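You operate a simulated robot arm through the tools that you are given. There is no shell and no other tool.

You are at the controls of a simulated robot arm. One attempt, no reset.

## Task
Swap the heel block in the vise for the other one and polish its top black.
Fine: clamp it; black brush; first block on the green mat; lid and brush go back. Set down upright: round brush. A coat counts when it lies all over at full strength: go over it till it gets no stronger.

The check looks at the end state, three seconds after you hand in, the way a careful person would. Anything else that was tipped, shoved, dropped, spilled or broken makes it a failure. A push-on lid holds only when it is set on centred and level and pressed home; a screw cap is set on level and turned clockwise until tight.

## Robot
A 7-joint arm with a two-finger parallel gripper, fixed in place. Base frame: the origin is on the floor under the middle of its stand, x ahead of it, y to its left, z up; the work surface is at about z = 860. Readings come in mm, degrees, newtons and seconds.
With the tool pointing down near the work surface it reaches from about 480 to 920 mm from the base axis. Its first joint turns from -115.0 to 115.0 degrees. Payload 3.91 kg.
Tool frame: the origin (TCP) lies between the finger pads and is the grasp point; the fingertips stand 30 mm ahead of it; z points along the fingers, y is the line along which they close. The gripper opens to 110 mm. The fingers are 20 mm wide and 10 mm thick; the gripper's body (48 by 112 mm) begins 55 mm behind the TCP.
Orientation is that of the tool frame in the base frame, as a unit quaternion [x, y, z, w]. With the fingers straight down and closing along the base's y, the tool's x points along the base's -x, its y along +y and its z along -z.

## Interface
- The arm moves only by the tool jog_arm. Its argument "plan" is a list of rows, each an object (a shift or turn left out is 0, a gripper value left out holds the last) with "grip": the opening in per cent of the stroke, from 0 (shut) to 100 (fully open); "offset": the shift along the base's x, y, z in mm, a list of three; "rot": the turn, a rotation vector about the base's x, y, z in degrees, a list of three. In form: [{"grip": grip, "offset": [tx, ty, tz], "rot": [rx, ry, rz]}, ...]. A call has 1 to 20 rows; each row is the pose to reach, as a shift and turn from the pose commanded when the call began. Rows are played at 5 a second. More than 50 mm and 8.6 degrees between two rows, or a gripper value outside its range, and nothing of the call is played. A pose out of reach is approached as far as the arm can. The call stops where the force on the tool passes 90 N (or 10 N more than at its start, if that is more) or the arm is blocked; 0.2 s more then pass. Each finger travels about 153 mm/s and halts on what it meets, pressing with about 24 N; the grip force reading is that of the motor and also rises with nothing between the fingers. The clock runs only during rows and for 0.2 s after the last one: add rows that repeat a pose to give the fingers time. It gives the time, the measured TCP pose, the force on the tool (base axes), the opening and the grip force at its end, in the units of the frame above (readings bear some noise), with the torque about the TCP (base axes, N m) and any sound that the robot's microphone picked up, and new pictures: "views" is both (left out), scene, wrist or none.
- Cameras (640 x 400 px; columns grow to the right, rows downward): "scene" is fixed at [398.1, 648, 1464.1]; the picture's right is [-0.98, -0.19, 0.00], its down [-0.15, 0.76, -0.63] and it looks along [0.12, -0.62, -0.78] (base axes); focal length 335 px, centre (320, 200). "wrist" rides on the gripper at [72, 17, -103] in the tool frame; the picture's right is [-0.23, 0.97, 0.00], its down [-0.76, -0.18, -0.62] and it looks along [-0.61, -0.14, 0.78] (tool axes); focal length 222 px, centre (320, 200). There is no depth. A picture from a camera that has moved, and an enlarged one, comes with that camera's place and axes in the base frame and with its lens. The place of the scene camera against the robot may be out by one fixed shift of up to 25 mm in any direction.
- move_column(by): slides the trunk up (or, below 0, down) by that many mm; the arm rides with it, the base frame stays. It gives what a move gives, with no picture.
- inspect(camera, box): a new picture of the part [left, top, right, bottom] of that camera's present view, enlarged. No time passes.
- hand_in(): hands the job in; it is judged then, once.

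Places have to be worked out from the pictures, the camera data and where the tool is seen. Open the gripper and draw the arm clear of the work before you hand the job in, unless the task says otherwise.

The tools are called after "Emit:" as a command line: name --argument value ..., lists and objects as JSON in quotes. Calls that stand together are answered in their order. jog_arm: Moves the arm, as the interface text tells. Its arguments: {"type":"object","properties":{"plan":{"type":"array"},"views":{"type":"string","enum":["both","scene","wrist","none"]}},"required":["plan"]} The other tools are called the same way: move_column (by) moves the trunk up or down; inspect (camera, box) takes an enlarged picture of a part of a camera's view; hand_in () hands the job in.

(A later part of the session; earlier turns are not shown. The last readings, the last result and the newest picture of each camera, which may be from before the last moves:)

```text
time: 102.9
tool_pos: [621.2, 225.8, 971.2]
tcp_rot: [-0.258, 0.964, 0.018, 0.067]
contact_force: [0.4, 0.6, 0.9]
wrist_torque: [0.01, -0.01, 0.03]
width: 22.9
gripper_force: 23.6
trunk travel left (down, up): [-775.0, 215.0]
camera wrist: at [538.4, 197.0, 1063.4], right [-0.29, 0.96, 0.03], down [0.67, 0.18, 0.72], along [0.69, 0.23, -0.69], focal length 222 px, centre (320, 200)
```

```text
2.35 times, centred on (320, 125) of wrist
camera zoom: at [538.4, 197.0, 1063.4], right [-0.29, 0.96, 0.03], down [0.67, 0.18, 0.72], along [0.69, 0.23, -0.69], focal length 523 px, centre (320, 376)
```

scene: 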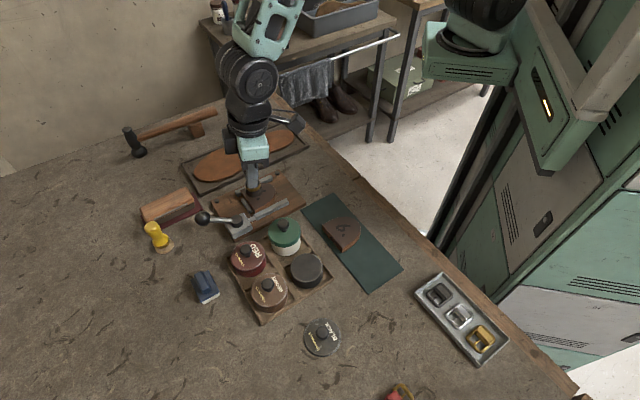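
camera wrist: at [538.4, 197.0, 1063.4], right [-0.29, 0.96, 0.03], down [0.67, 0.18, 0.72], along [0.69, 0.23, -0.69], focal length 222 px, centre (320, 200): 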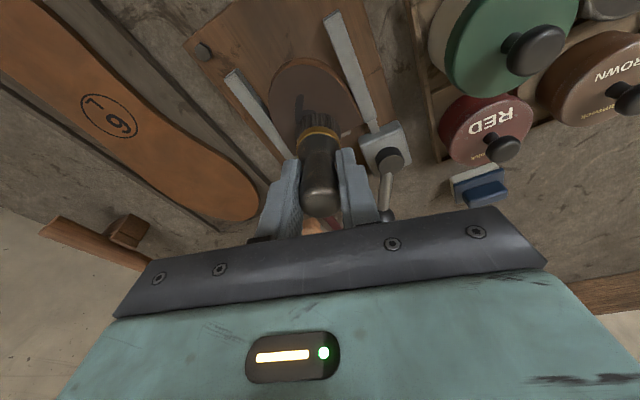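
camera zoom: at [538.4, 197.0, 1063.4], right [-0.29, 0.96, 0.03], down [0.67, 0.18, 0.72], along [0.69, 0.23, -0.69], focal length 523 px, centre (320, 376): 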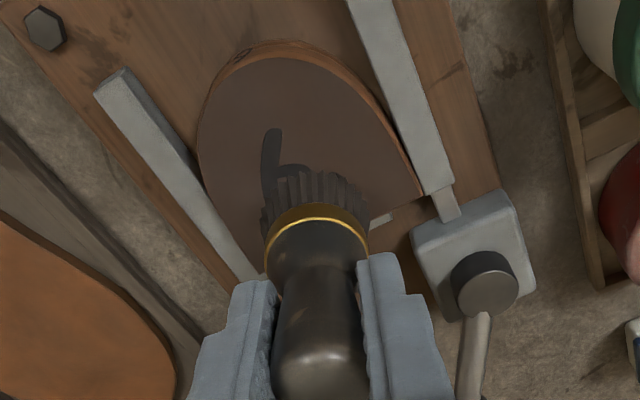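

Brush is above the block near the flat end. I lower until I feel light contact.

Emit:
jog_arm --plan '[{"grip": 10, "offset": [0, 0, -8]}, {"grip": 10, "offset": [0, 0, -14]}, {"grip": 10, "offset": [0, 0, -16]}, {"grip": 10, "offset": [0, 0, -16]}]' --views "none"

```text
time: 103.9
tool_pos: [620.7, 226.2, 955.7]
tcp_rot: [-0.258, 0.964, 0.018, 0.067]
contact_force: [0.7, -0.4, -0.3]
wrist_torque: [0.02, 0.0, -0.01]
width: 22.8
gripper_force: 24.1
trunk travel left (down, up): [-775.0, 215.0]
```

Emit:
jog_arm --plan '[{"grip": 10, "offset": [0, 0, -1.5]}, {"grip": 10, "offset": [0, 0, -3]}, {"grip": 10, "offset": [0, 0, -3]}]' --views "none"

```text
time: 104.7
tool_pos: [622.4, 226.6, 953.8]
tcp_rot: [-0.258, 0.964, 0.019, 0.069]
contact_force: [-1.4, 1.0, 13.1]
wrist_torque: [0.07, 0.04, -0.02]
width: 23.3
gripper_force: 24.4
trunk travel left (down, up): [-775.0, 215.0]
```

Contact at 13 N; I ease off 0.7 mm and start overlapping strokes over the centre and the movable-jaw side.

Emit:
jog_arm --plan '[{"grip": 10, "offset": [5.66, 5.66, 0.7]}, {"grip": 10, "offset": [-2.83, -2.83, 0.7]}, {"grip": 10, "offset": [-10.6, -10.6, 0.7]}, {"grip": 10, "offset": [-18.4, -18.4, 0.7]}, {"grip": 10, "offset": [-25.5, -25.5, 0.7]}, {"grip": 10, "offset": [-29.7, -12.7, 0.7]}, {"grip": 10, "offset": [-21.2, -4.2, 0.7]}, {"grip": 10, "offset": [-12.7, 4.2, 0.7]}, {"grip": 10, "offset": [-4.2, 12.7, 0.7]}, {"grip": 10, "offset": [-9.9, 21.2, 0.7]}, {"grip": 10, "offset": [-19.8, 14.1, 0.7]}, {"grip": 10, "offset": [-27.6, 6.4, 0.7]}, {"grip": 10, "offset": [-32.5, -1.4, 0.7]}, {"grip": 10, "offset": [-27.6, 6.4, 0.7]}, {"grip": 10, "offset": [-17, 17, 0.7]}, {"grip": 10, "offset": [-8.5, 19.8, 0.7]}, {"grip": 10, "offset": [0, 11.3, 0.7]}, {"grip": 10, "offset": [8.5, 2.8, 0.7]}, {"grip": 10, "offset": [17, -5.7, 0.7]}, {"grip": 10, "offset": [14.1, -14.1, 0.7]}]' --views "both"

Emit:
inspect --camera "wrist" --box '[220, 40, 420, 210]'

Emit:
inspect --camera "scene" --box '[200, 150, 300, 230]'

```text
time: 108.9
tool_pos: [636.5, 211.6, 952.3]
tcp_rot: [-0.258, 0.964, 0.018, 0.067]
contact_force: [1.3, 0.1, -0.2]
wrist_torque: [0.03, -0.04, 0.04]
width: 22.8
gripper_force: 23.7
trunk travel left (down, up): [-775.0, 215.0]
camera wrist: at [553.4, 183.1, 1044.7], right [-0.29, 0.96, 0.03], down [0.67, 0.18, 0.72], along [0.69, 0.23, -0.69], focal length 222 px, centre (320, 200)
```

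scene: 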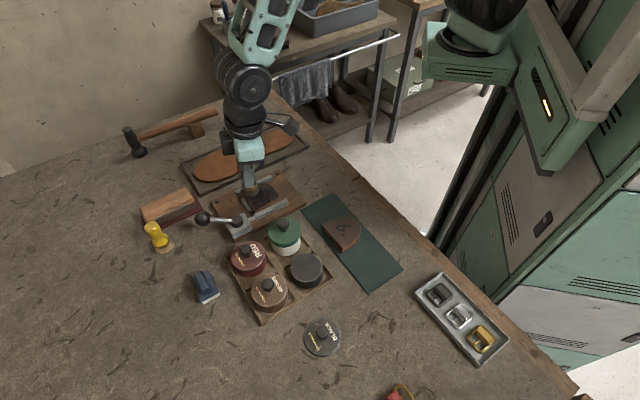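
wrist: 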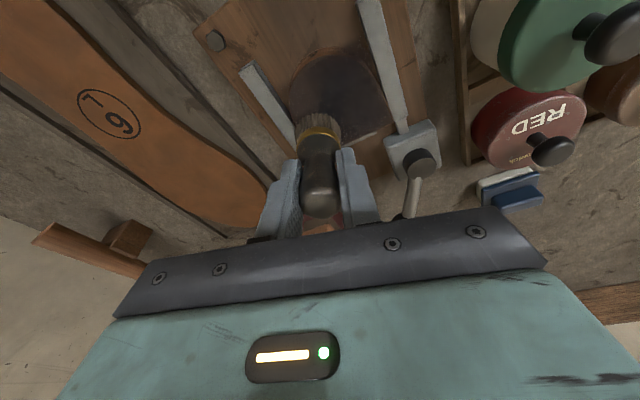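

```text
2.35 times, centred on (320, 125) of wrist
camera zoom: at [553.4, 183.1, 1044.7], right [-0.29, 0.96, 0.03], down [0.67, 0.18, 0.72], along [0.69, 0.23, -0.69], focal length 523 px, centre (320, 376)
```

zoom: 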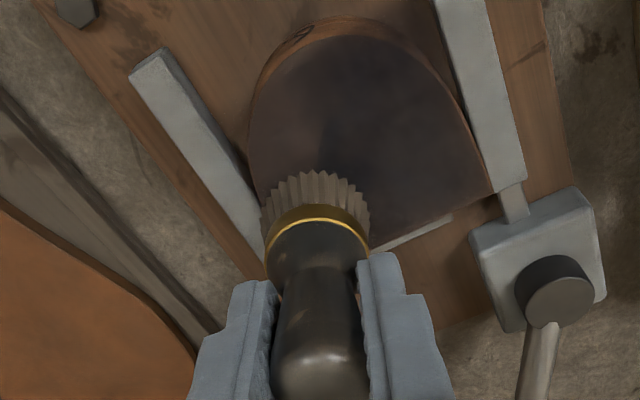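

```text
5.00 times, centred on (250, 190) of scene
camera zoom: at [398.1, 648.0, 1464.1], right [-0.98, -0.19, 0.0], down [-0.15, 0.76, -0.63], along [0.12, -0.62, -0.78], focal length 1673 px, centre (670, 250)
```

zoom: 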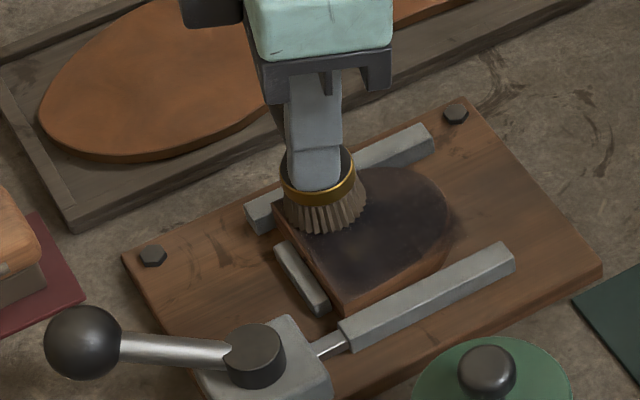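

The coat is going on and the "6." is covered, but the bristles have paled (load used up). I go back for another dip.

Emit:
jog_arm --plan '[{"grip": 10, "offset": [0, 0, 40]}, {"grip": 10, "offset": [-10, 10, 87]}, {"grip": 10, "offset": [-43, 43, 90]}, {"grip": 10, "offset": [-76, 76, 90]}, {"grip": 10, "offset": [-109, 109, 90]}, {"grip": 10, "offset": [-140, 141, 85]}, {"grip": 10, "offset": [-159.4, 160.2, 65]}, {"grip": 10, "offset": [-159.4, 160.2, 30]}, {"grip": 10, "offset": [-159.4, 160.2, 10]}, {"grip": 10, "offset": [-159.4, 160.2, 5]}, {"grip": 10, "offset": [-155.4, 160.2, 4]}, {"grip": 10, "offset": [-159.4, 164.2, 4]}, {"grip": 10, "offset": [-163.4, 160.2, 4]}, {"grip": 10, "offset": [-159.4, 156.2, 4]}, {"grip": 10, "offset": [-155.4, 160.2, 4]}, {"grip": 10, "offset": [-159.4, 164.2, 4]}, {"grip": 10, "offset": [-159.4, 160.2, 4]}]' --views "scene"

Emit:
inspect --camera "scene" --box '[220, 170, 290, 220]'

```text
time: 112.5
tool_pos: [478.0, 372.2, 957.6]
tcp_rot: [-0.257, 0.964, 0.018, 0.068]
contact_force: [-0.2, 2.7, 4.1]
wrist_torque: [0.15, -0.07, 0.04]
width: 22.8
gripper_force: 24.5
trunk travel left (down, up): [-775.0, 215.0]
```

scene: 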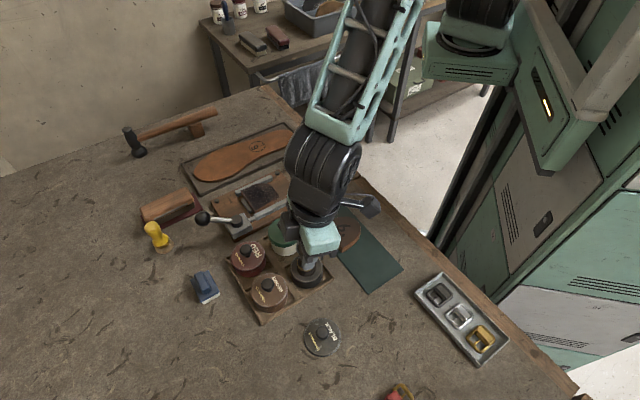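

```text
8.00 times, centred on (255, 195) of scene
camera zoom: at [398.1, 648.0, 1464.1], right [-0.98, -0.19, 0.0], down [-0.15, 0.76, -0.63], along [0.12, -0.62, -0.78], focal length 2678 px, centre (840, 240)
```

zoom: 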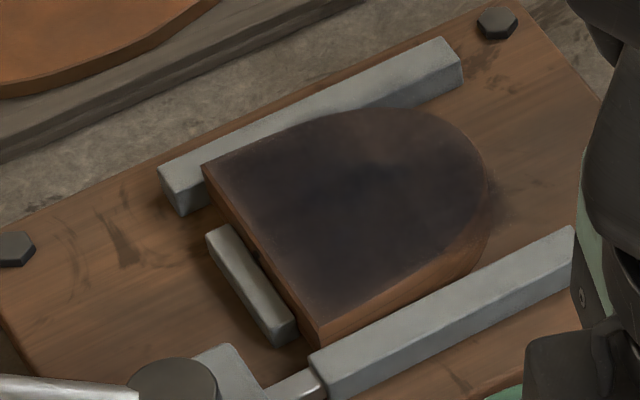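

Coat is dark inside but lighter along the edges, so the next passes must go closer to the rim. I lift the reloaded brush and return to the block.

Emit:
jog_arm --plan '[{"grip": 10, "offset": [0, 0, 15]}, {"grip": 10, "offset": [0, 0, 50]}, {"grip": 10, "offset": [10, -10, 85]}, {"grip": 10, "offset": [43, -43, 88]}, {"grip": 10, "offset": [76, -76, 88]}, {"grip": 10, "offset": [109, -109, 88]}, {"grip": 10, "offset": [135, -136, 75]}, {"grip": 10, "offset": [145.3, -146.1, 45]}, {"grip": 10, "offset": [145.3, -146.1, 12]}, {"grip": 10, "offset": [145.3, -146.1, -2]}, {"grip": 10, "offset": [145.3, -146.1, -4.6]}, {"grip": 10, "offset": [145.3, -146.1, -4.6]}]' --views "none"

```text
time: 115.1
tool_pos: [623.6, 226.9, 953.1]
tcp_rot: [-0.258, 0.964, 0.018, 0.067]
contact_force: [-0.7, -1.5, 5.3]
wrist_torque: [-0.02, 0.03, -0.02]
width: 22.9
gripper_force: 23.7
trunk travel left (down, up): [-775.0, 215.0]
```

Light contact of 5 N. Now a perimeter pass close to the edges followed by inner strokes.

Emit:
jog_arm --plan '[{"grip": 10, "offset": [0.7, 14.8, -0.4]}, {"grip": 10, "offset": [-6.4, 21.9, -0.4]}, {"grip": 10, "offset": [-12.7, 26.9, -0.4]}, {"grip": 10, "offset": [-21.6, 18.7, -0.4]}, {"grip": 10, "offset": [-29, 10.6, -0.4]}, {"grip": 10, "offset": [-35.4, -1.4, -0.4]}, {"grip": 10, "offset": [-35.4, -15.6, -0.4]}, {"grip": 10, "offset": [-29, -29, -0.4]}, {"grip": 10, "offset": [-16.3, -34.6, -0.4]}, {"grip": 10, "offset": [-2.5, -34.3, -0.4]}, {"grip": 10, "offset": [9.2, -27.6, -0.4]}, {"grip": 10, "offset": [17.3, -20.2, -0.4]}, {"grip": 10, "offset": [25.5, -11.3, -0.4]}, {"grip": 10, "offset": [18.4, -2.8, -0.4]}, {"grip": 10, "offset": [10.6, 4.9, -0.4]}, {"grip": 10, "offset": [2.1, 13.4, -0.4]}, {"grip": 10, "offset": [-7.1, 7.1, -0.4]}, {"grip": 10, "offset": [-17, 0, -0.4]}, {"grip": 10, "offset": [-22.6, -11.3, -0.4]}, {"grip": 10, "offset": [-21.2, -21.2, -0.4]}]' --views "both"

Emit:
inspect --camera "wrist" --box '[220, 40, 420, 210]'

Emit:
inspect --camera "scene" --box '[220, 170, 290, 220]'

```text
time: 119.3
tool_pos: [600.2, 204.9, 952.6]
tcp_rot: [-0.258, 0.964, 0.018, 0.067]
contact_force: [0.4, 1.7, 3.6]
wrist_torque: [0.07, 0.0, -0.01]
width: 23.1
gripper_force: 24.4
trunk travel left (down, up): [-775.0, 215.0]
camera wrist: at [516.9, 176.6, 1044.3], right [-0.29, 0.96, 0.03], down [0.67, 0.18, 0.72], along [0.69, 0.23, -0.69], focal length 222 px, centre (320, 200)
```

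scene: 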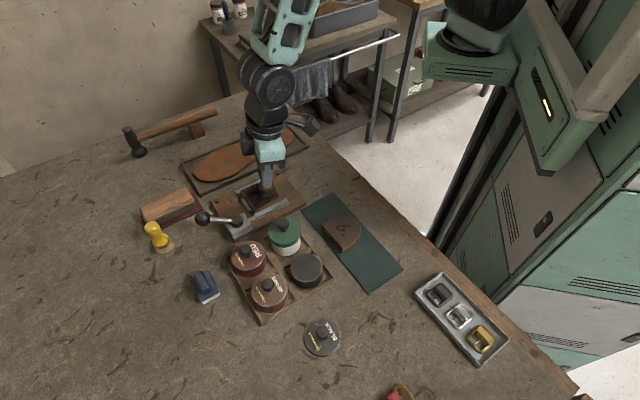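
wrist: 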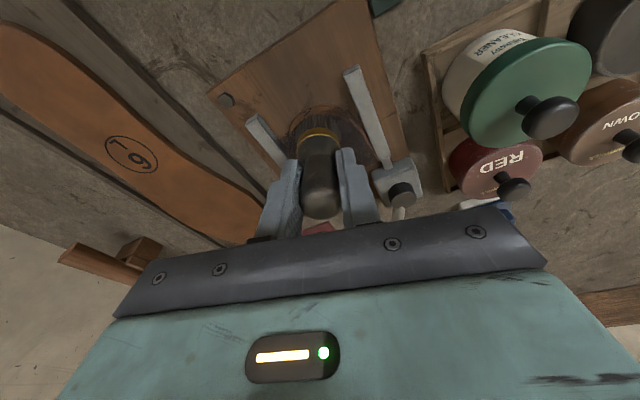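

```text
2.35 times, centred on (320, 125) of wrist
camera zoom: at [516.9, 176.6, 1044.3], right [-0.29, 0.96, 0.03], down [0.67, 0.18, 0.72], along [0.69, 0.23, -0.69], focal length 523 px, centre (320, 376)
```

zoom: 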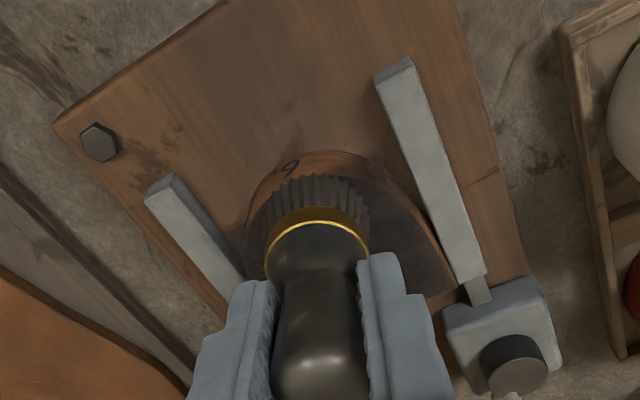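

```text
8.00 times, centred on (255, 195) of scene
camera zoom: at [398.1, 648.0, 1464.1], right [-0.98, -0.19, 0.0], down [-0.15, 0.76, -0.63], along [0.12, -0.62, -0.78], focal length 2678 px, centre (840, 240)
```

zoom: 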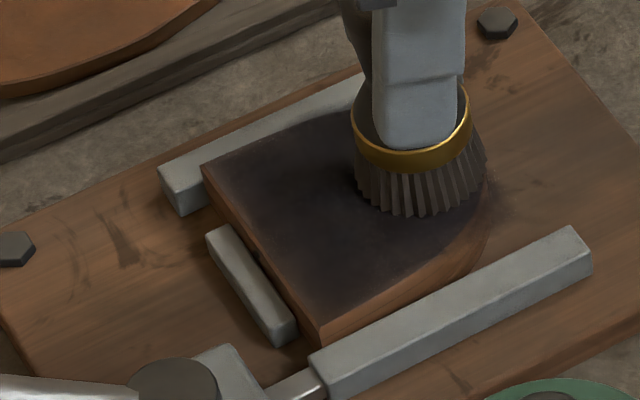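

Bristles still carry polish. I do a second perimeter pass the other way round, a bit further out, then inner strokes.

Emit:
jog_arm --plan '[{"grip": 10, "offset": [-7.8, -7.8, 0]}, {"grip": 10, "offset": [-14.9, 4.9, 0]}, {"grip": 10, "offset": [-15.6, 19.8, 0]}, {"grip": 10, "offset": [-9.2, 31.8, 0]}, {"grip": 10, "offset": [-1.1, 40.6, 0]}, {"grip": 10, "offset": [8.5, 49.5, 0]}, {"grip": 10, "offset": [17, 42.4, 0]}, {"grip": 10, "offset": [24.7, 34.6, 0]}, {"grip": 10, "offset": [32.5, 26.9, 0]}, {"grip": 10, "offset": [40.3, 19.1, 0]}, {"grip": 10, "offset": [48.1, 9.9, 0]}, {"grip": 10, "offset": [39.2, 0.3, 0]}, {"grip": 10, "offset": [30.4, -7.8, 0]}, {"grip": 10, "offset": [18.4, -14.2, 0]}, {"grip": 10, "offset": [4.9, -13.4, 0]}, {"grip": 10, "offset": [7.1, -4.3, 0]}, {"grip": 10, "offset": [18.4, 1.4, 0]}, {"grip": 10, "offset": [28.3, 8.5, 0]}, {"grip": 10, "offset": [26.9, 18.4, 0]}, {"grip": 10, "offset": [15.5, 15.5, 0]}]' --views "both"

Emit:
inspect --camera "wrist" --box '[220, 40, 420, 210]'

Emit:
inspect --camera "scene" --box '[220, 170, 290, 220]'

```text
time: 123.5
tool_pos: [616.0, 221.4, 951.1]
tcp_rot: [-0.259, 0.963, 0.019, 0.068]
contact_force: [5.6, 2.2, 13.1]
wrist_torque: [0.14, -0.34, -0.03]
width: 23.0
gripper_force: 24.8
trunk travel left (down, up): [-775.0, 215.0]
camera wrist: at [533.4, 193.1, 1043.6], right [-0.29, 0.96, 0.03], down [0.67, 0.18, 0.72], along [0.69, 0.23, -0.69], focal length 222 px, centre (320, 200)
```

scene: 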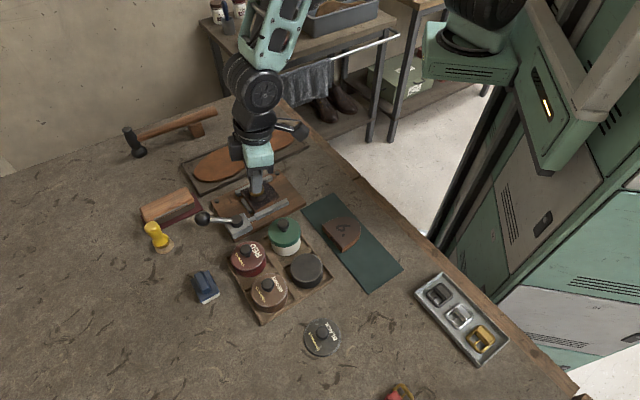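
wrist: 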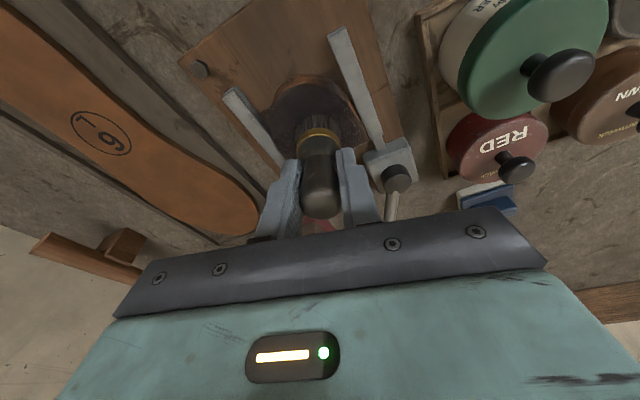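

```text
2.35 times, centred on (320, 125) of wrist
camera zoom: at [533.4, 193.1, 1043.6], right [-0.29, 0.96, 0.03], down [0.67, 0.18, 0.72], along [0.69, 0.23, -0.69], focal length 523 px, centre (320, 376)
```

zoom: 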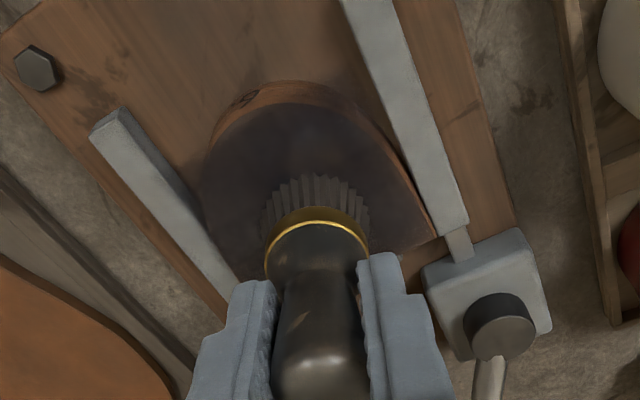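

```text
8.00 times, centred on (255, 195) of scene
camera zoom: at [398.1, 648.0, 1464.1], right [-0.98, -0.19, 0.0], down [-0.15, 0.76, -0.63], along [0.12, -0.62, -0.78], focal length 2678 px, centre (840, 240)
```

zoom: 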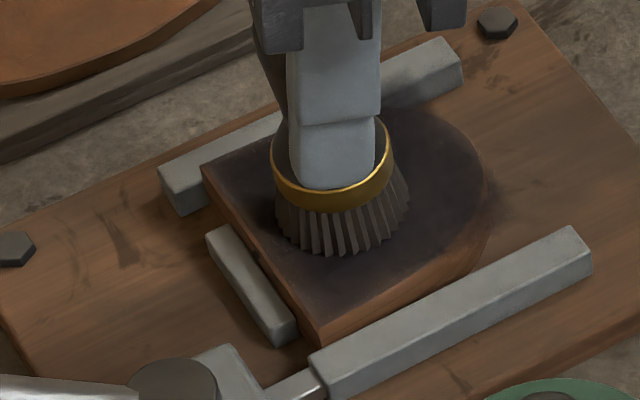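

Emit:
inspect --camera "scene" --box '[255, 175, 295, 205]'

Emit:
inspect --camera "wrist" --box '[260, 60, 400, 170]'

```text
13.33 times, centred on (275, 190) of scene
camera zoom: at [398.1, 648.0, 1464.1], right [-0.98, -0.19, 0.0], down [-0.15, 0.76, -0.63], along [0.12, -0.62, -0.78], focal length 4462 px, centre (920, 333)
```

zoom: 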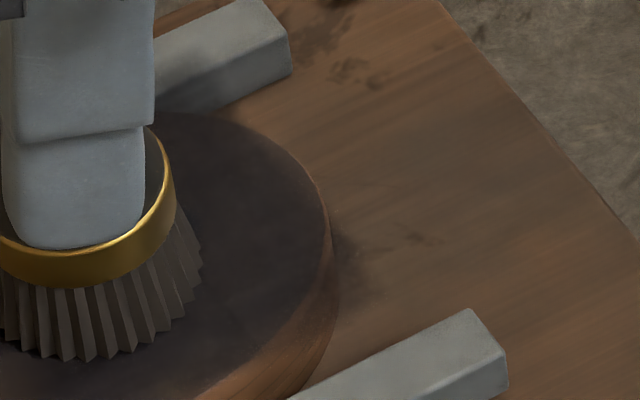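

```text
3.64 times, centred on (330, 115) of wrist
camera zoom: at [533.4, 193.1, 1043.6], right [-0.29, 0.96, 0.03], down [0.67, 0.18, 0.72], along [0.69, 0.23, -0.69], focal length 808 px, centre (284, 509)
```

zoom: 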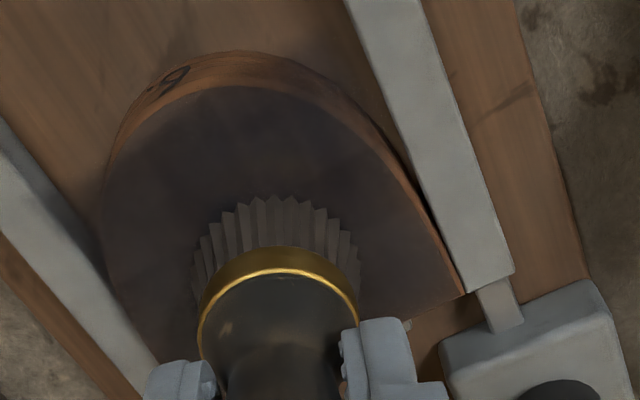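

Top is fairly even now. I reload the brush for further passes so that it reaches full strength, including corners.

Emit:
jog_arm --plan '[{"grip": 10, "offset": [0, 0, 40]}, {"grip": 10, "offset": [-8, 9, 85]}, {"grip": 10, "offset": [-38, 41, 90]}, {"grip": 10, "offset": [-68, 74, 90]}, {"grip": 10, "offset": [-98, 107, 90]}, {"grip": 10, "offset": [-125, 136, 85]}, {"grip": 10, "offset": [-139.6, 151.8, 65]}, {"grip": 10, "offset": [-139.6, 151.8, 30]}, {"grip": 10, "offset": [-139.6, 151.8, 10]}, {"grip": 10, "offset": [-139.6, 151.8, 5.5]}, {"grip": 10, "offset": [-135.6, 151.8, 4.5]}, {"grip": 10, "offset": [-139.6, 155.8, 4.5]}, {"grip": 10, "offset": [-143.6, 151.8, 4.5]}, {"grip": 10, "offset": [-139.6, 147.8, 4.5]}, {"grip": 10, "offset": [-135.6, 151.8, 4.5]}, {"grip": 10, "offset": [-139.6, 155.8, 4.5]}, {"grip": 10, "offset": [-143.6, 151.8, 4.5]}, {"grip": 10, "offset": [-139.6, 151.8, 4.5]}]' --views "scene"

Emit:
inspect --camera "scene" --box '[220, 170, 290, 220]'

Emit:
inspect --camera "scene" --box '[255, 175, 295, 205]'

```text
time: 127.3
tool_pos: [476.5, 373.4, 956.1]
tcp_rot: [-0.258, 0.964, 0.018, 0.068]
contact_force: [-5.3, 0.9, 12.8]
wrist_torque: [0.07, 0.26, 0.04]
width: 23.3
gripper_force: 24.3
trunk travel left (down, up): [-775.0, 215.0]
```

scene: 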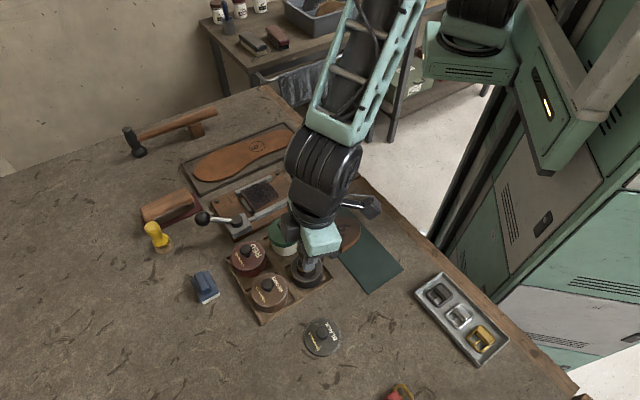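

```text
8.00 times, centred on (255, 195) of scene
camera zoom: at [398.1, 648.0, 1464.1], right [-0.98, -0.19, 0.0], down [-0.15, 0.76, -0.63], along [0.12, -0.62, -0.78], focal length 2678 px, centre (840, 240)
```

zoom: 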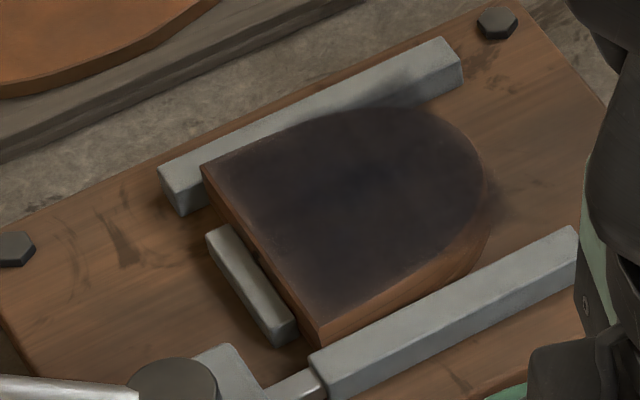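

```text
13.33 times, centred on (275, 190) of scene
camera zoom: at [398.1, 648.0, 1464.1], right [-0.98, -0.19, 0.0], down [-0.15, 0.76, -0.63], along [0.12, -0.62, -0.78], focal length 4462 px, centre (920, 333)
```

zoom: 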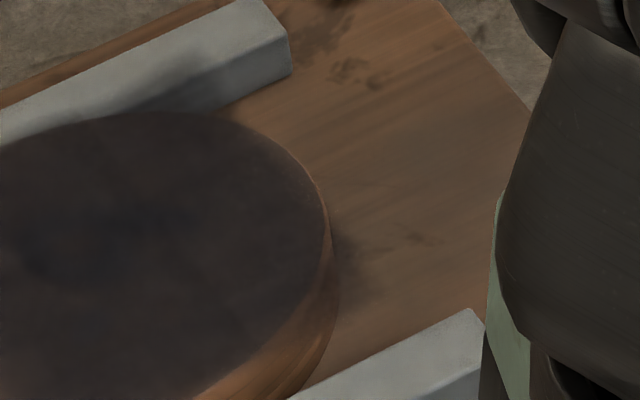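

Emit:
inspect --camera "scene" --box '[235, 168, 280, 200]'

Emit:
inspect --camera "scene" --box '[238, 185, 288, 220]'

```text
12.50 times, centred on (258, 184) of scene
camera zoom: at [398.1, 648.0, 1464.1], right [-0.98, -0.19, 0.0], down [-0.15, 0.76, -0.63], along [0.12, -0.62, -0.78], focal length 4184 px, centre (1101, 400)
```

zoom: 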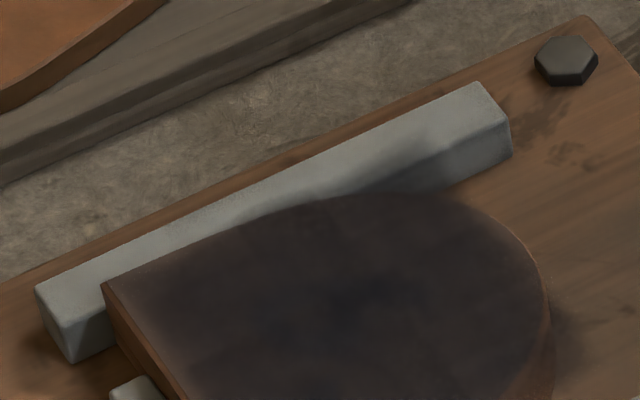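

```text
11.43 times, centred on (263, 202) of scene
camera zoom: at [398.1, 648.0, 1464.1], right [-0.98, -0.19, 0.0], down [-0.15, 0.76, -0.63], along [0.12, -0.62, -0.78], focal length 3825 px, centre (971, 171)
```

zoom: 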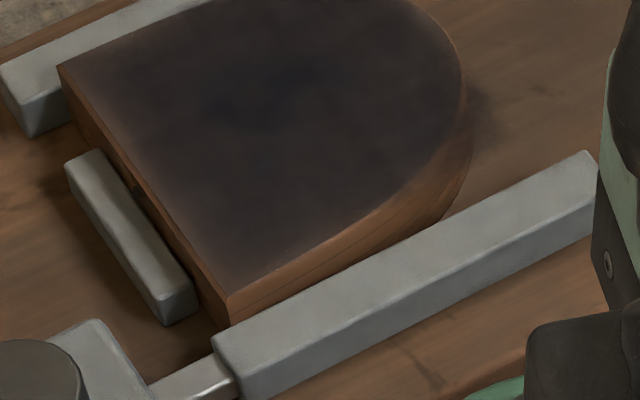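

The coat is darkest in the middle and weaker toward the edges. With the reloaded brush I return and begin a perimeter pass.

Emit:
jog_arm --plan '[{"grip": 10, "offset": [0, 0, 15]}, {"grip": 10, "offset": [0, 0, 50]}, {"grip": 10, "offset": [10, -10, 85]}, {"grip": 10, "offset": [43, -43, 88]}, {"grip": 10, "offset": [76, -76, 88]}, {"grip": 10, "offset": [109, -109, 88]}, {"grip": 10, "offset": [135, -136, 75]}, {"grip": 10, "offset": [145.3, -146.1, 45]}, {"grip": 10, "offset": [145.3, -146.1, 12]}, {"grip": 10, "offset": [145.3, -146.1, 0]}, {"grip": 10, "offset": [146, -131.3, -4.3]}, {"grip": 10, "offset": [138.9, -124.2, -4.3]}, {"grip": 10, "offset": [133.3, -117.1, -4.3]}, {"grip": 10, "offset": [124.1, -124.9, -4.3]}, {"grip": 10, "offset": [115.6, -134.8, -4.3]}, {"grip": 10, "offset": [109.2, -146.8, -4.3]}, {"grip": 10, "offset": [109.9, -161.7, -4.3]}, {"grip": 10, "offset": [116.3, -175.1, -4.3]}, {"grip": 10, "offset": [129.7, -181.5, -4.3]}, {"grip": 10, "offset": [143.9, -181.5, -4.3]}]' --views "none"

```text
time: 131.5
tool_pos: [620.1, 191.3, 952.0]
tcp_rot: [-0.258, 0.964, 0.018, 0.067]
contact_force: [-2.5, 0.4, 8.1]
wrist_torque: [0.03, 0.21, 0.0]
width: 22.8
gripper_force: 24.1
trunk travel left (down, up): [-775.0, 215.0]
```

Emit:
jog_arm --plan '[{"grip": 10, "offset": [11.3, 7.1, 0]}, {"grip": 10, "offset": [21.2, 15.6, 0]}, {"grip": 10, "offset": [29, 23.4, 0]}, {"grip": 10, "offset": [22.6, 31.2, 0]}, {"grip": 10, "offset": [15.5, 38.2, 0]}, {"grip": 10, "offset": [8.5, 45.3, 0]}, {"grip": 10, "offset": [1.4, 52.4, 0]}, {"grip": 10, "offset": [-5.7, 59.4, 0]}, {"grip": 10, "offset": [-12, 64.4, 0]}, {"grip": 10, "offset": [-20.5, 57.3, 0]}, {"grip": 10, "offset": [-28.3, 48.1, 0]}, {"grip": 10, "offset": [-34.7, 36.1, 0]}, {"grip": 10, "offset": [-34.7, 20.6, 0]}, {"grip": 10, "offset": [-28.3, 5.7, 0]}, {"grip": 10, "offset": [-14.2, 0, 0]}, {"grip": 10, "offset": [-7.1, 9.9, 0]}, {"grip": 10, "offset": [4.2, 18.4, 0]}, {"grip": 10, "offset": [12.7, 29.7, 0]}, {"grip": 10, "offset": [2.8, 36.8, 0]}, {"grip": 10, "offset": [-7.1, 26.9, 0]}]' --views "both"

Emit:
inspect --camera "wrist" --box '[240, 60, 400, 190]'

Emit:
inspect --camera "scene" --box '[220, 170, 290, 220]'

```text
time: 135.7
tool_pos: [613.4, 217.1, 951.9]
tcp_rot: [-0.258, 0.963, 0.02, 0.069]
contact_force: [4.2, 4.1, 11.6]
wrist_torque: [0.27, -0.2, 0.03]
width: 23.1
gripper_force: 23.9
trunk travel left (down, up): [-775.0, 215.0]
camera wrist: at [530.3, 188.3, 1043.6], right [-0.29, 0.96, 0.03], down [0.67, 0.18, 0.72], along [0.69, 0.23, -0.69], focal length 222 px, centre (320, 200)
```

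scene: 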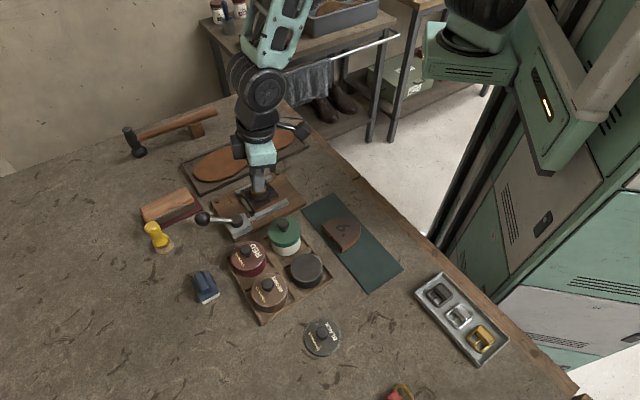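
wrist: 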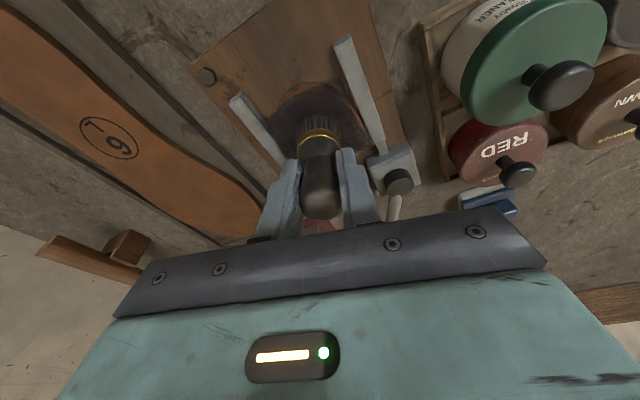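

```text
3.08 times, centred on (320, 125) of wrist
camera zoom: at [530.3, 188.3, 1043.6], right [-0.29, 0.96, 0.03], down [0.67, 0.18, 0.72], along [0.69, 0.23, -0.69], focal length 684 px, centre (320, 431)
```

zoom: 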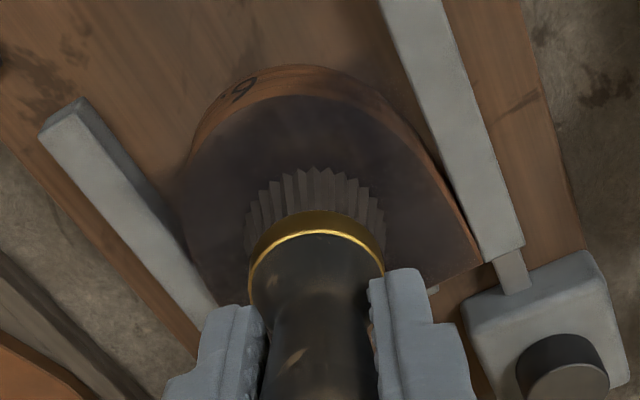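

```text
8.00 times, centred on (255, 195) of scene
camera zoom: at [398.1, 648.0, 1464.1], right [-0.98, -0.19, 0.0], down [-0.15, 0.76, -0.63], along [0.12, -0.62, -0.78], focal length 2678 px, centre (840, 240)
```

zoom: 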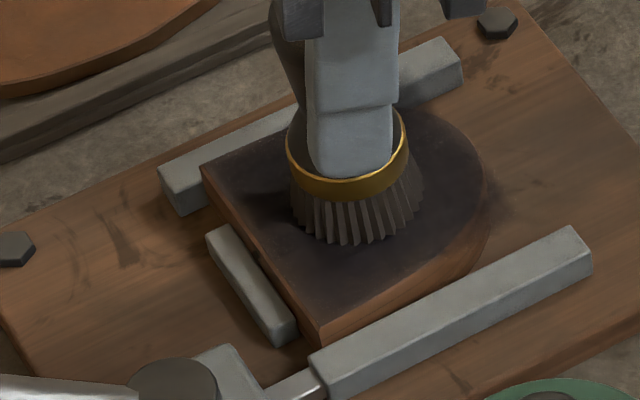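

Getting more even. Another reload, then I'll compare the coat with the arm out of the way.

Emit:
jog_arm --plan '[{"grip": 10, "offset": [0, 0, 40]}, {"grip": 10, "offset": [-8, 9, 85]}, {"grip": 10, "offset": [-38, 42, 90]}, {"grip": 10, "offset": [-68, 76, 90]}, {"grip": 10, "offset": [-98, 110, 90]}, {"grip": 10, "offset": [-122, 138, 85]}, {"grip": 10, "offset": [-136.8, 154.6, 65]}, {"grip": 10, "offset": [-136.8, 154.6, 30]}, {"grip": 10, "offset": [-136.8, 154.6, 10]}, {"grip": 10, "offset": [-136.8, 154.6, 5.5]}, {"grip": 10, "offset": [-132.8, 154.6, 4.5]}, {"grip": 10, "offset": [-136.8, 158.6, 4.5]}, {"grip": 10, "offset": [-140.8, 154.6, 4.5]}, {"grip": 10, "offset": [-136.8, 150.6, 4.5]}, {"grip": 10, "offset": [-132.8, 154.6, 4.5]}, {"grip": 10, "offset": [-136.8, 158.6, 4.5]}, {"grip": 10, "offset": [-140.8, 154.6, 4.5]}, {"grip": 10, "offset": [-136.8, 154.6, 4.5]}]' --views "none"

Emit:
inspect --camera "scene" --box '[220, 170, 290, 220]'

Emit:
inspect --camera "scene" --box '[238, 185, 288, 220]'

```text
time: 139.5
tool_pos: [477.1, 372.2, 957.2]
tcp_rot: [-0.259, 0.963, 0.017, 0.068]
contact_force: [0.5, -0.2, -0.3]
wrist_torque: [0.0, 0.01, -0.02]
width: 23.2
gripper_force: 24.1
trunk travel left (down, up): [-775.0, 215.0]
```

```text
8.00 times, centred on (255, 195) of scene
camera zoom: at [398.1, 648.0, 1464.1], right [-0.98, -0.19, 0.0], down [-0.15, 0.76, -0.63], along [0.12, -0.62, -0.78], focal length 2678 px, centre (840, 240)
```

zoom: 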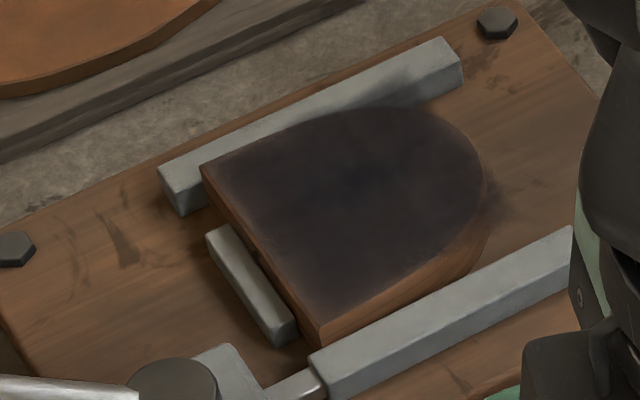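

```text
11.43 times, centred on (263, 202) of scene
camera zoom: at [398.1, 648.0, 1464.1], right [-0.98, -0.19, 0.0], down [-0.15, 0.76, -0.63], along [0.12, -0.62, -0.78], focal length 3825 px, centre (971, 171)
```

zoom: 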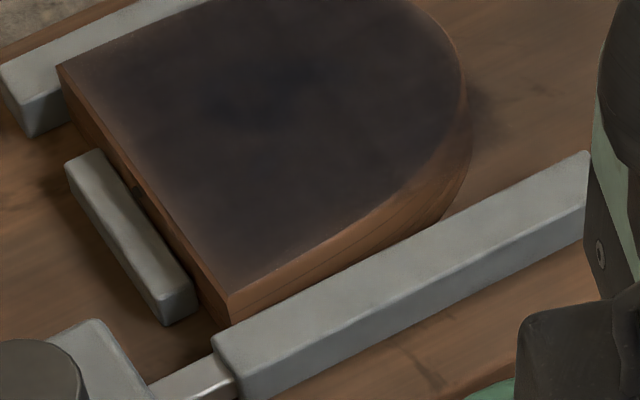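

The dip barely touched this time (the brush has slid up ~2 mm in the grip). I press 2–3 mm lower and swirl again.

Emit:
jog_arm --plan '[{"grip": 10, "offset": [0, 0, -1.5]}, {"grip": 10, "offset": [0, 0, -2.5]}, {"grip": 10, "offset": [4, 0, -2.5]}, {"grip": 10, "offset": [0, 4, -2.5]}, {"grip": 10, "offset": [-4, 0, -2.5]}, {"grip": 10, "offset": [0, -4, -2.5]}, {"grip": 10, "offset": [4, 0, -2.5]}, {"grip": 10, "offset": [0, 4, -2.5]}, {"grip": 10, "offset": [-4, 0, -2.5]}, {"grip": 10, "offset": [0, 0, -2.5]}]' --views "wrist"

Emit:
inspect --camera "wrist" --box '[240, 80, 400, 220]'

```text
time: 141.7
tool_pos: [475.6, 372.3, 955.3]
tcp_rot: [-0.258, 0.964, 0.019, 0.068]
contact_force: [2.2, -3.0, 30.9]
wrist_torque: [-0.08, -0.27, -0.02]
width: 23.0
gripper_force: 24.0
trunk travel left (down, up): [-775.0, 215.0]
camera wrist: at [393.0, 343.7, 1047.1], right [-0.29, 0.96, 0.03], down [0.67, 0.18, 0.72], along [0.69, 0.23, -0.69], focal length 222 px, centre (320, 200)
```

wrist: 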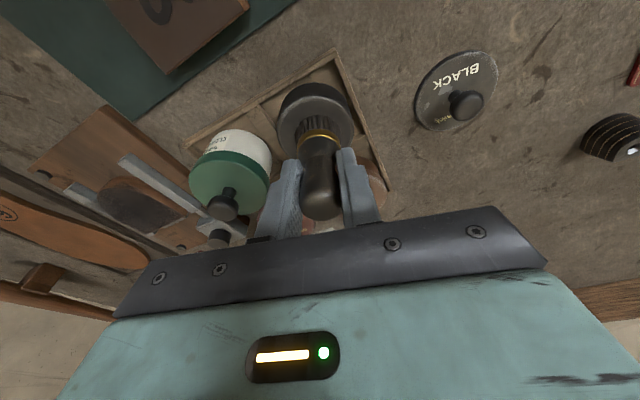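

```text
2.86 times, centred on (320, 150) of wrist
camera zoom: at [393.0, 343.7, 1047.1], right [-0.29, 0.96, 0.03], down [0.67, 0.18, 0.72], along [0.69, 0.23, -0.69], focal length 635 px, centre (320, 343)
```

zoom: 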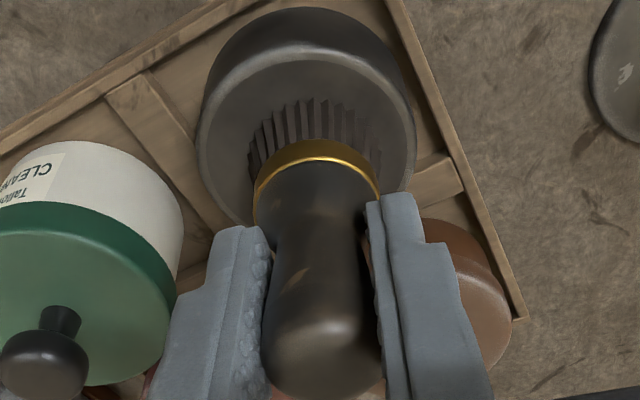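

Well loaded now. I return to the block and work the flat edge and its corners first.

Emit:
jog_arm --plan '[{"grip": 10, "offset": [0, 0, 15]}, {"grip": 10, "offset": [0, 0, 55]}, {"grip": 10, "offset": [10, -10, 90]}, {"grip": 10, "offset": [43, -43, 92]}, {"grip": 10, "offset": [76, -76, 92]}, {"grip": 10, "offset": [109, -109, 92]}, {"grip": 10, "offset": [135, -136, 80]}, {"grip": 10, "offset": [145.3, -146.1, 48]}, {"grip": 10, "offset": [145.3, -146.1, 14]}, {"grip": 10, "offset": [145.3, -146.1, 2]}, {"grip": 10, "offset": [160.1, -145.4, -2.3]}, {"grip": 10, "offset": [167.9, -151.8, -2.3]}, {"grip": 10, "offset": [174.3, -158.1, -2.3]}, {"grip": 10, "offset": [166.5, -150.3, -2.3]}, {"grip": 10, "offset": [158.7, -142.6, -2.3]}, {"grip": 10, "offset": [151, -134.8, -2.3]}, {"grip": 10, "offset": [143.2, -127, -2.3]}, {"grip": 10, "offset": [136.1, -119.9, -2.3]}, {"grip": 10, "offset": [131.2, -116.4, -2.3]}, {"grip": 10, "offset": [123.4, -124.2, -2.3]}]' --views "wrist"

Emit:
inspect --camera "wrist" --box '[240, 60, 400, 190]'

```text
time: 145.9
tool_pos: [598.8, 248.0, 951.3]
tcp_rot: [-0.259, 0.963, 0.018, 0.067]
contact_force: [1.8, 2.7, 7.7]
wrist_torque: [0.11, -0.19, 0.05]
width: 22.8
gripper_force: 24.0
trunk travel left (down, up): [-775.0, 215.0]
camera wrist: at [516.1, 220.4, 1043.7], right [-0.29, 0.96, 0.03], down [0.67, 0.18, 0.72], along [0.69, 0.23, -0.69], focal length 222 px, centre (320, 200)
```

wrist: 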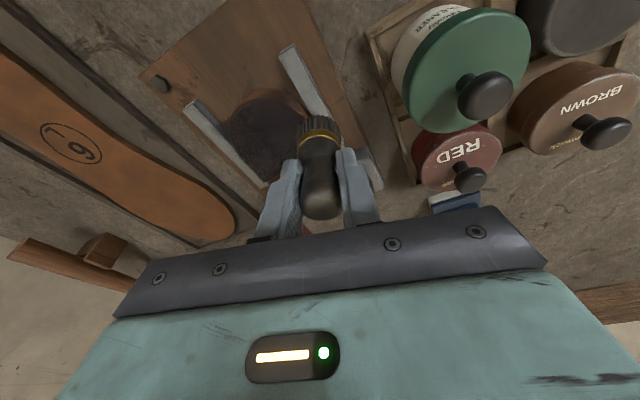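

```text
3.08 times, centred on (320, 125) of wrist
camera zoom: at [516.1, 220.4, 1043.7], right [-0.29, 0.96, 0.03], down [0.67, 0.18, 0.72], along [0.69, 0.23, -0.69], focal length 684 px, centre (320, 431)
```

zoom: 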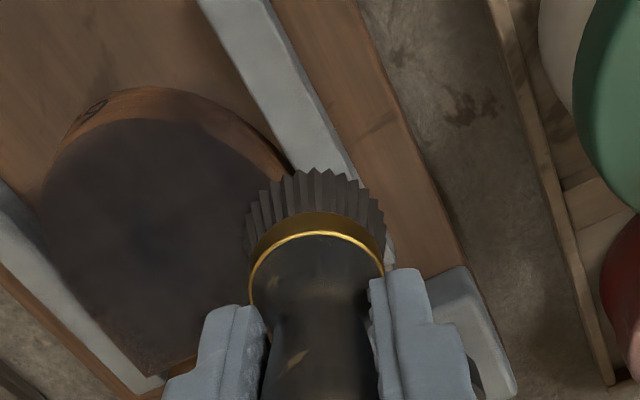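

Emit:
jog_arm --plan '[{"grip": 10, "offset": [-7.8, -9.2, 0]}, {"grip": 10, "offset": [-14.2, -21.2, 0]}, {"grip": 10, "offset": [-14.2, -36.7, 0]}, {"grip": 10, "offset": [-7.8, -51.6, 0]}, {"grip": 10, "offset": [6.3, -57.3, 0]}, {"grip": 10, "offset": [21.9, -57.3, 0]}, {"grip": 10, "offset": [33.2, -50.2, 0]}, {"grip": 10, "offset": [42.4, -42.4, 0]}, {"grip": 10, "offset": [50.9, -33.9, 0]}, {"grip": 10, "offset": [44.5, -27.6, 0]}, {"grip": 10, "offset": [36, -33.2, 0]}, {"grip": 10, "offset": [27.6, -41.7, 0]}, {"grip": 10, "offset": [16.2, -47.4, 0]}, {"grip": 10, "offset": [3.5, -43.1, 0]}, {"grip": 10, "offset": [6.3, -31.8, 0]}, {"grip": 10, "offset": [14.8, -23.3, 0]}, {"grip": 10, "offset": [24.7, -16.2, 0]}, {"grip": 10, "offset": [14.8, -9.2, 0]}, {"grip": 10, "offset": [4.9, -16.2, 0]}, {"grip": 10, "offset": [-2.1, -26.1, 0]}]' --views "wrist"

Emit:
inspect --camera "wrist" --box '[240, 60, 400, 190]'

```text
time: 150.1
tool_pos: [596.3, 222.4, 950.3]
tcp_rot: [-0.258, 0.964, 0.018, 0.068]
contact_force: [2.1, 4.2, 10.9]
wrist_torque: [0.22, -0.23, 0.04]
width: 23.2
gripper_force: 24.2
trunk travel left (down, up): [-775.0, 215.0]
camera wrist: at [514.4, 193.5, 1043.5], right [-0.29, 0.96, 0.03], down [0.67, 0.18, 0.72], along [0.69, 0.23, -0.69], focal length 222 px, centre (320, 200)
```

wrist: 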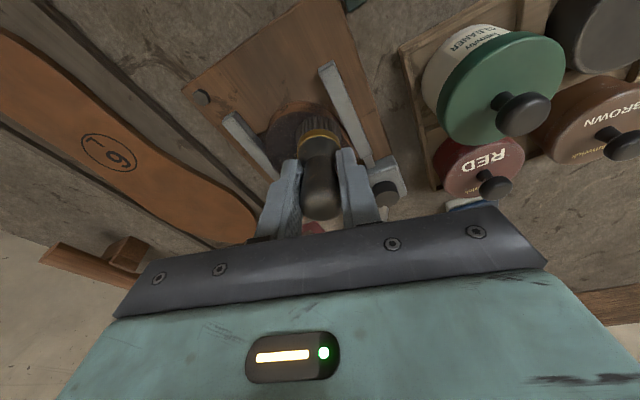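

```text
3.08 times, centred on (320, 125) of wrist
camera zoom: at [514.4, 193.5, 1043.5], right [-0.29, 0.96, 0.03], down [0.67, 0.18, 0.72], along [0.69, 0.23, -0.69], focal length 684 px, centre (320, 431)
```

zoom: 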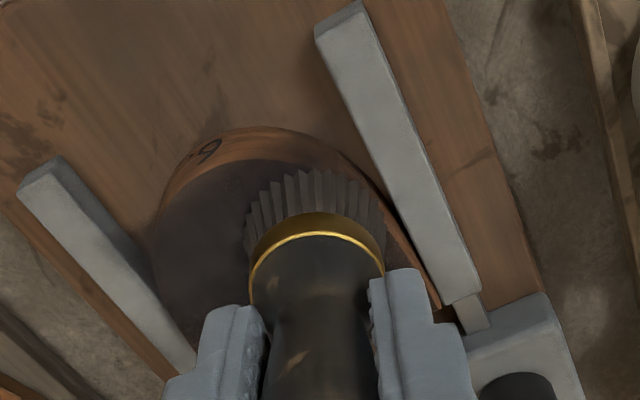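

I lift and swing outward so the wrist camera can see the whole top.

Emit:
jog_arm --plan '[{"grip": 10, "offset": [0, 0, 40]}, {"grip": 10, "offset": [25, 15, 70]}, {"grip": 10, "offset": [55, 35, 75]}, {"grip": 10, "offset": [55, 35, 75]}]' --views "both"

Emit:
inspect --camera "wrist" --box '[220, 20, 380, 150]'

Emit:
inspect --camera "scene" --box '[238, 175, 288, 220]'

```text
time: 151.1
tool_pos: [652.2, 256.6, 1025.0]
tcp_rot: [-0.258, 0.964, 0.018, 0.067]
contact_force: [0.7, 0.2, -1.0]
wrist_torque: [0.03, -0.02, 0.02]
width: 23.0
gripper_force: 24.3
trunk travel left (down, up): [-775.0, 215.0]
camera wrist: at [570.0, 228.2, 1117.2], right [-0.29, 0.96, 0.03], down [0.67, 0.18, 0.72], along [0.69, 0.23, -0.69], focal length 222 px, centre (320, 200)
```

scene: 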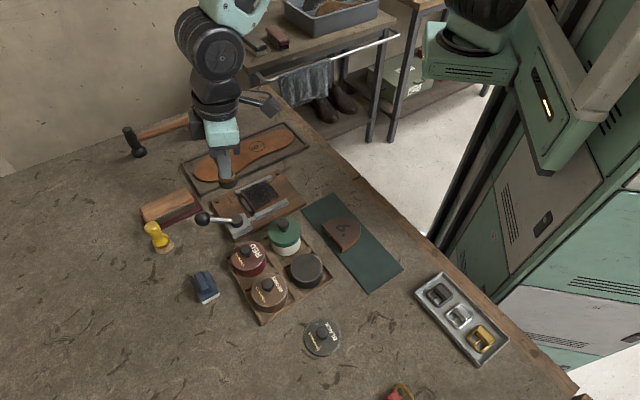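
wrist: 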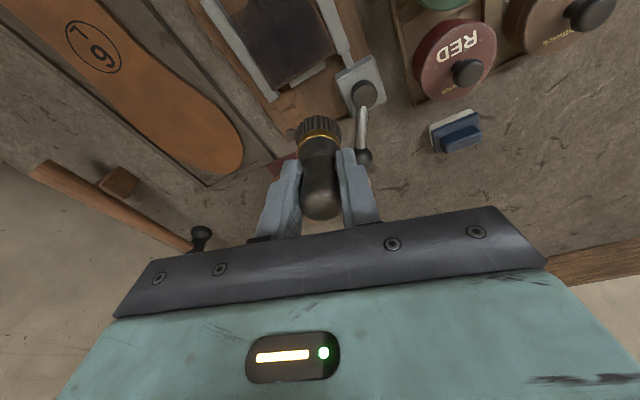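

```text
3.08 times, centred on (300, 85) of wrist
camera zoom: at [570.0, 228.2, 1117.2], right [-0.29, 0.96, 0.03], down [0.67, 0.18, 0.72], along [0.69, 0.23, -0.69], focal length 684 px, centre (382, 554)
```

zoom: 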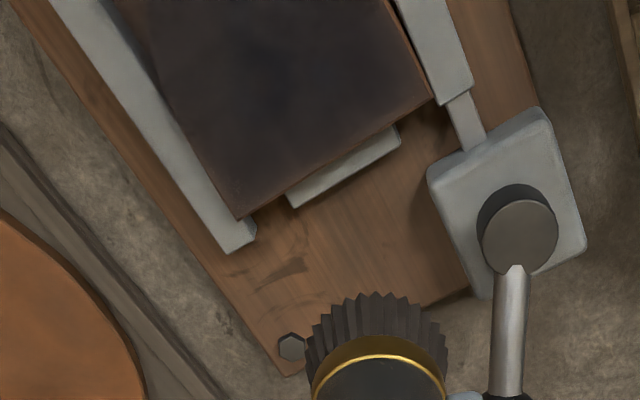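

```text
8.89 times, centred on (263, 198) of scene
camera zoom: at [398.1, 648.0, 1464.1], right [-0.98, -0.19, 0.0], down [-0.15, 0.76, -0.63], along [0.12, -0.62, -0.78], focal length 2975 px, centre (827, 222)
```

zoom: 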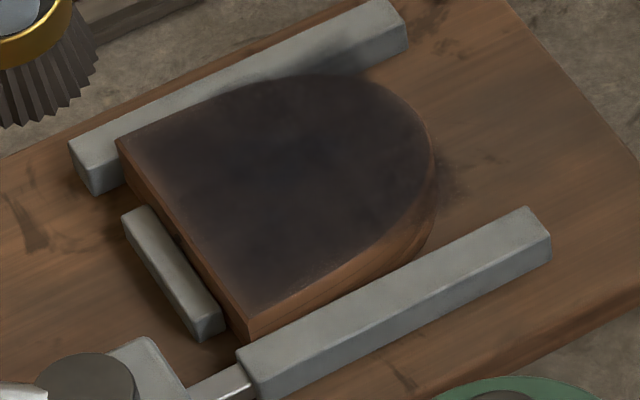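

Corners and the flat edge are still a bit brown. I reload and concentrate on edges and corners.

Emit:
jog_arm --plan '[{"grip": 10, "offset": [-35, 23, 15]}, {"grip": 10, "offset": [-72, 47, 15]}, {"grip": 10, "offset": [-109, 71, 15]}, {"grip": 10, "offset": [-145, 95, 12]}, {"grip": 10, "offset": [-170, 111, -5]}, {"grip": 10, "offset": [-176.3, 115.3, -40]}, {"grip": 10, "offset": [-176.3, 115.3, -64]}, {"grip": 10, "offset": [-176.3, 115.3, -70]}, {"grip": 10, "offset": [-176.3, 115.3, -72.4]}, {"grip": 10, "offset": [-172.3, 115.3, -72.8]}, {"grip": 10, "offset": [-176.3, 119.3, -72.8]}, {"grip": 10, "offset": [-180.3, 115.3, -72.8]}, {"grip": 10, "offset": [-176.3, 111.3, -72.8]}, {"grip": 10, "offset": [-172.3, 115.3, -72.8]}, {"grip": 10, "offset": [-176.3, 119.3, -72.8]}, {"grip": 10, "offset": [-180.3, 115.3, -72.8]}, {"grip": 10, "offset": [-176.3, 115.3, -72.8]}]' --views "none"

```text
time: 154.7
tool_pos: [477.4, 372.9, 955.1]
tcp_rot: [-0.257, 0.964, 0.019, 0.068]
contact_force: [5.0, -6.1, 37.2]
wrist_torque: [-0.22, -0.5, -0.03]
width: 23.5
gripper_force: 24.0
trunk travel left (down, up): [-775.0, 215.0]
```

Emit:
jog_arm --plan '[{"grip": 10, "offset": [0, 0, 15]}, {"grip": 10, "offset": [0, 0, 55]}, {"grip": 10, "offset": [10, -10, 90]}, {"grip": 10, "offset": [43, -43, 92]}, {"grip": 10, "offset": [76, -76, 92]}, {"grip": 10, "offset": [109, -109, 92]}, {"grip": 10, "offset": [135, -136, 80]}, {"grip": 10, "offset": [145.3, -146.1, 48]}, {"grip": 10, "offset": [150, -140, 14]}, {"grip": 10, "offset": [153.8, -137.6, 1]}, {"grip": 10, "offset": [153.8, -137.6, -2.5]}, {"grip": 10, "offset": [161.2, -144.3, -2.5]}, {"grip": 10, "offset": [168.3, -151.4, -2.5]}, {"grip": 10, "offset": [174.6, -157.8, -2.5]}, {"grip": 10, "offset": [169.3, -164.5, -2.5]}, {"grip": 10, "offset": [173.9, -157.1, -2.5]}, {"grip": 10, "offset": [166.9, -150, -2.5]}, {"grip": 10, "offset": [159.8, -142.9, -2.5]}, {"grip": 10, "offset": [152.7, -135.8, -2.5]}, {"grip": 10, "offset": [145.7, -128.8, -2.5]}]' --views "none"

```text
time: 158.9
tool_pos: [622.4, 242.2, 951.8]
tcp_rot: [-0.259, 0.963, 0.018, 0.068]
contact_force: [3.1, -1.0, 7.5]
wrist_torque: [-0.1, -0.12, 0.0]
width: 23.1
gripper_force: 24.0
trunk travel left (down, up): [-775.0, 215.0]
```

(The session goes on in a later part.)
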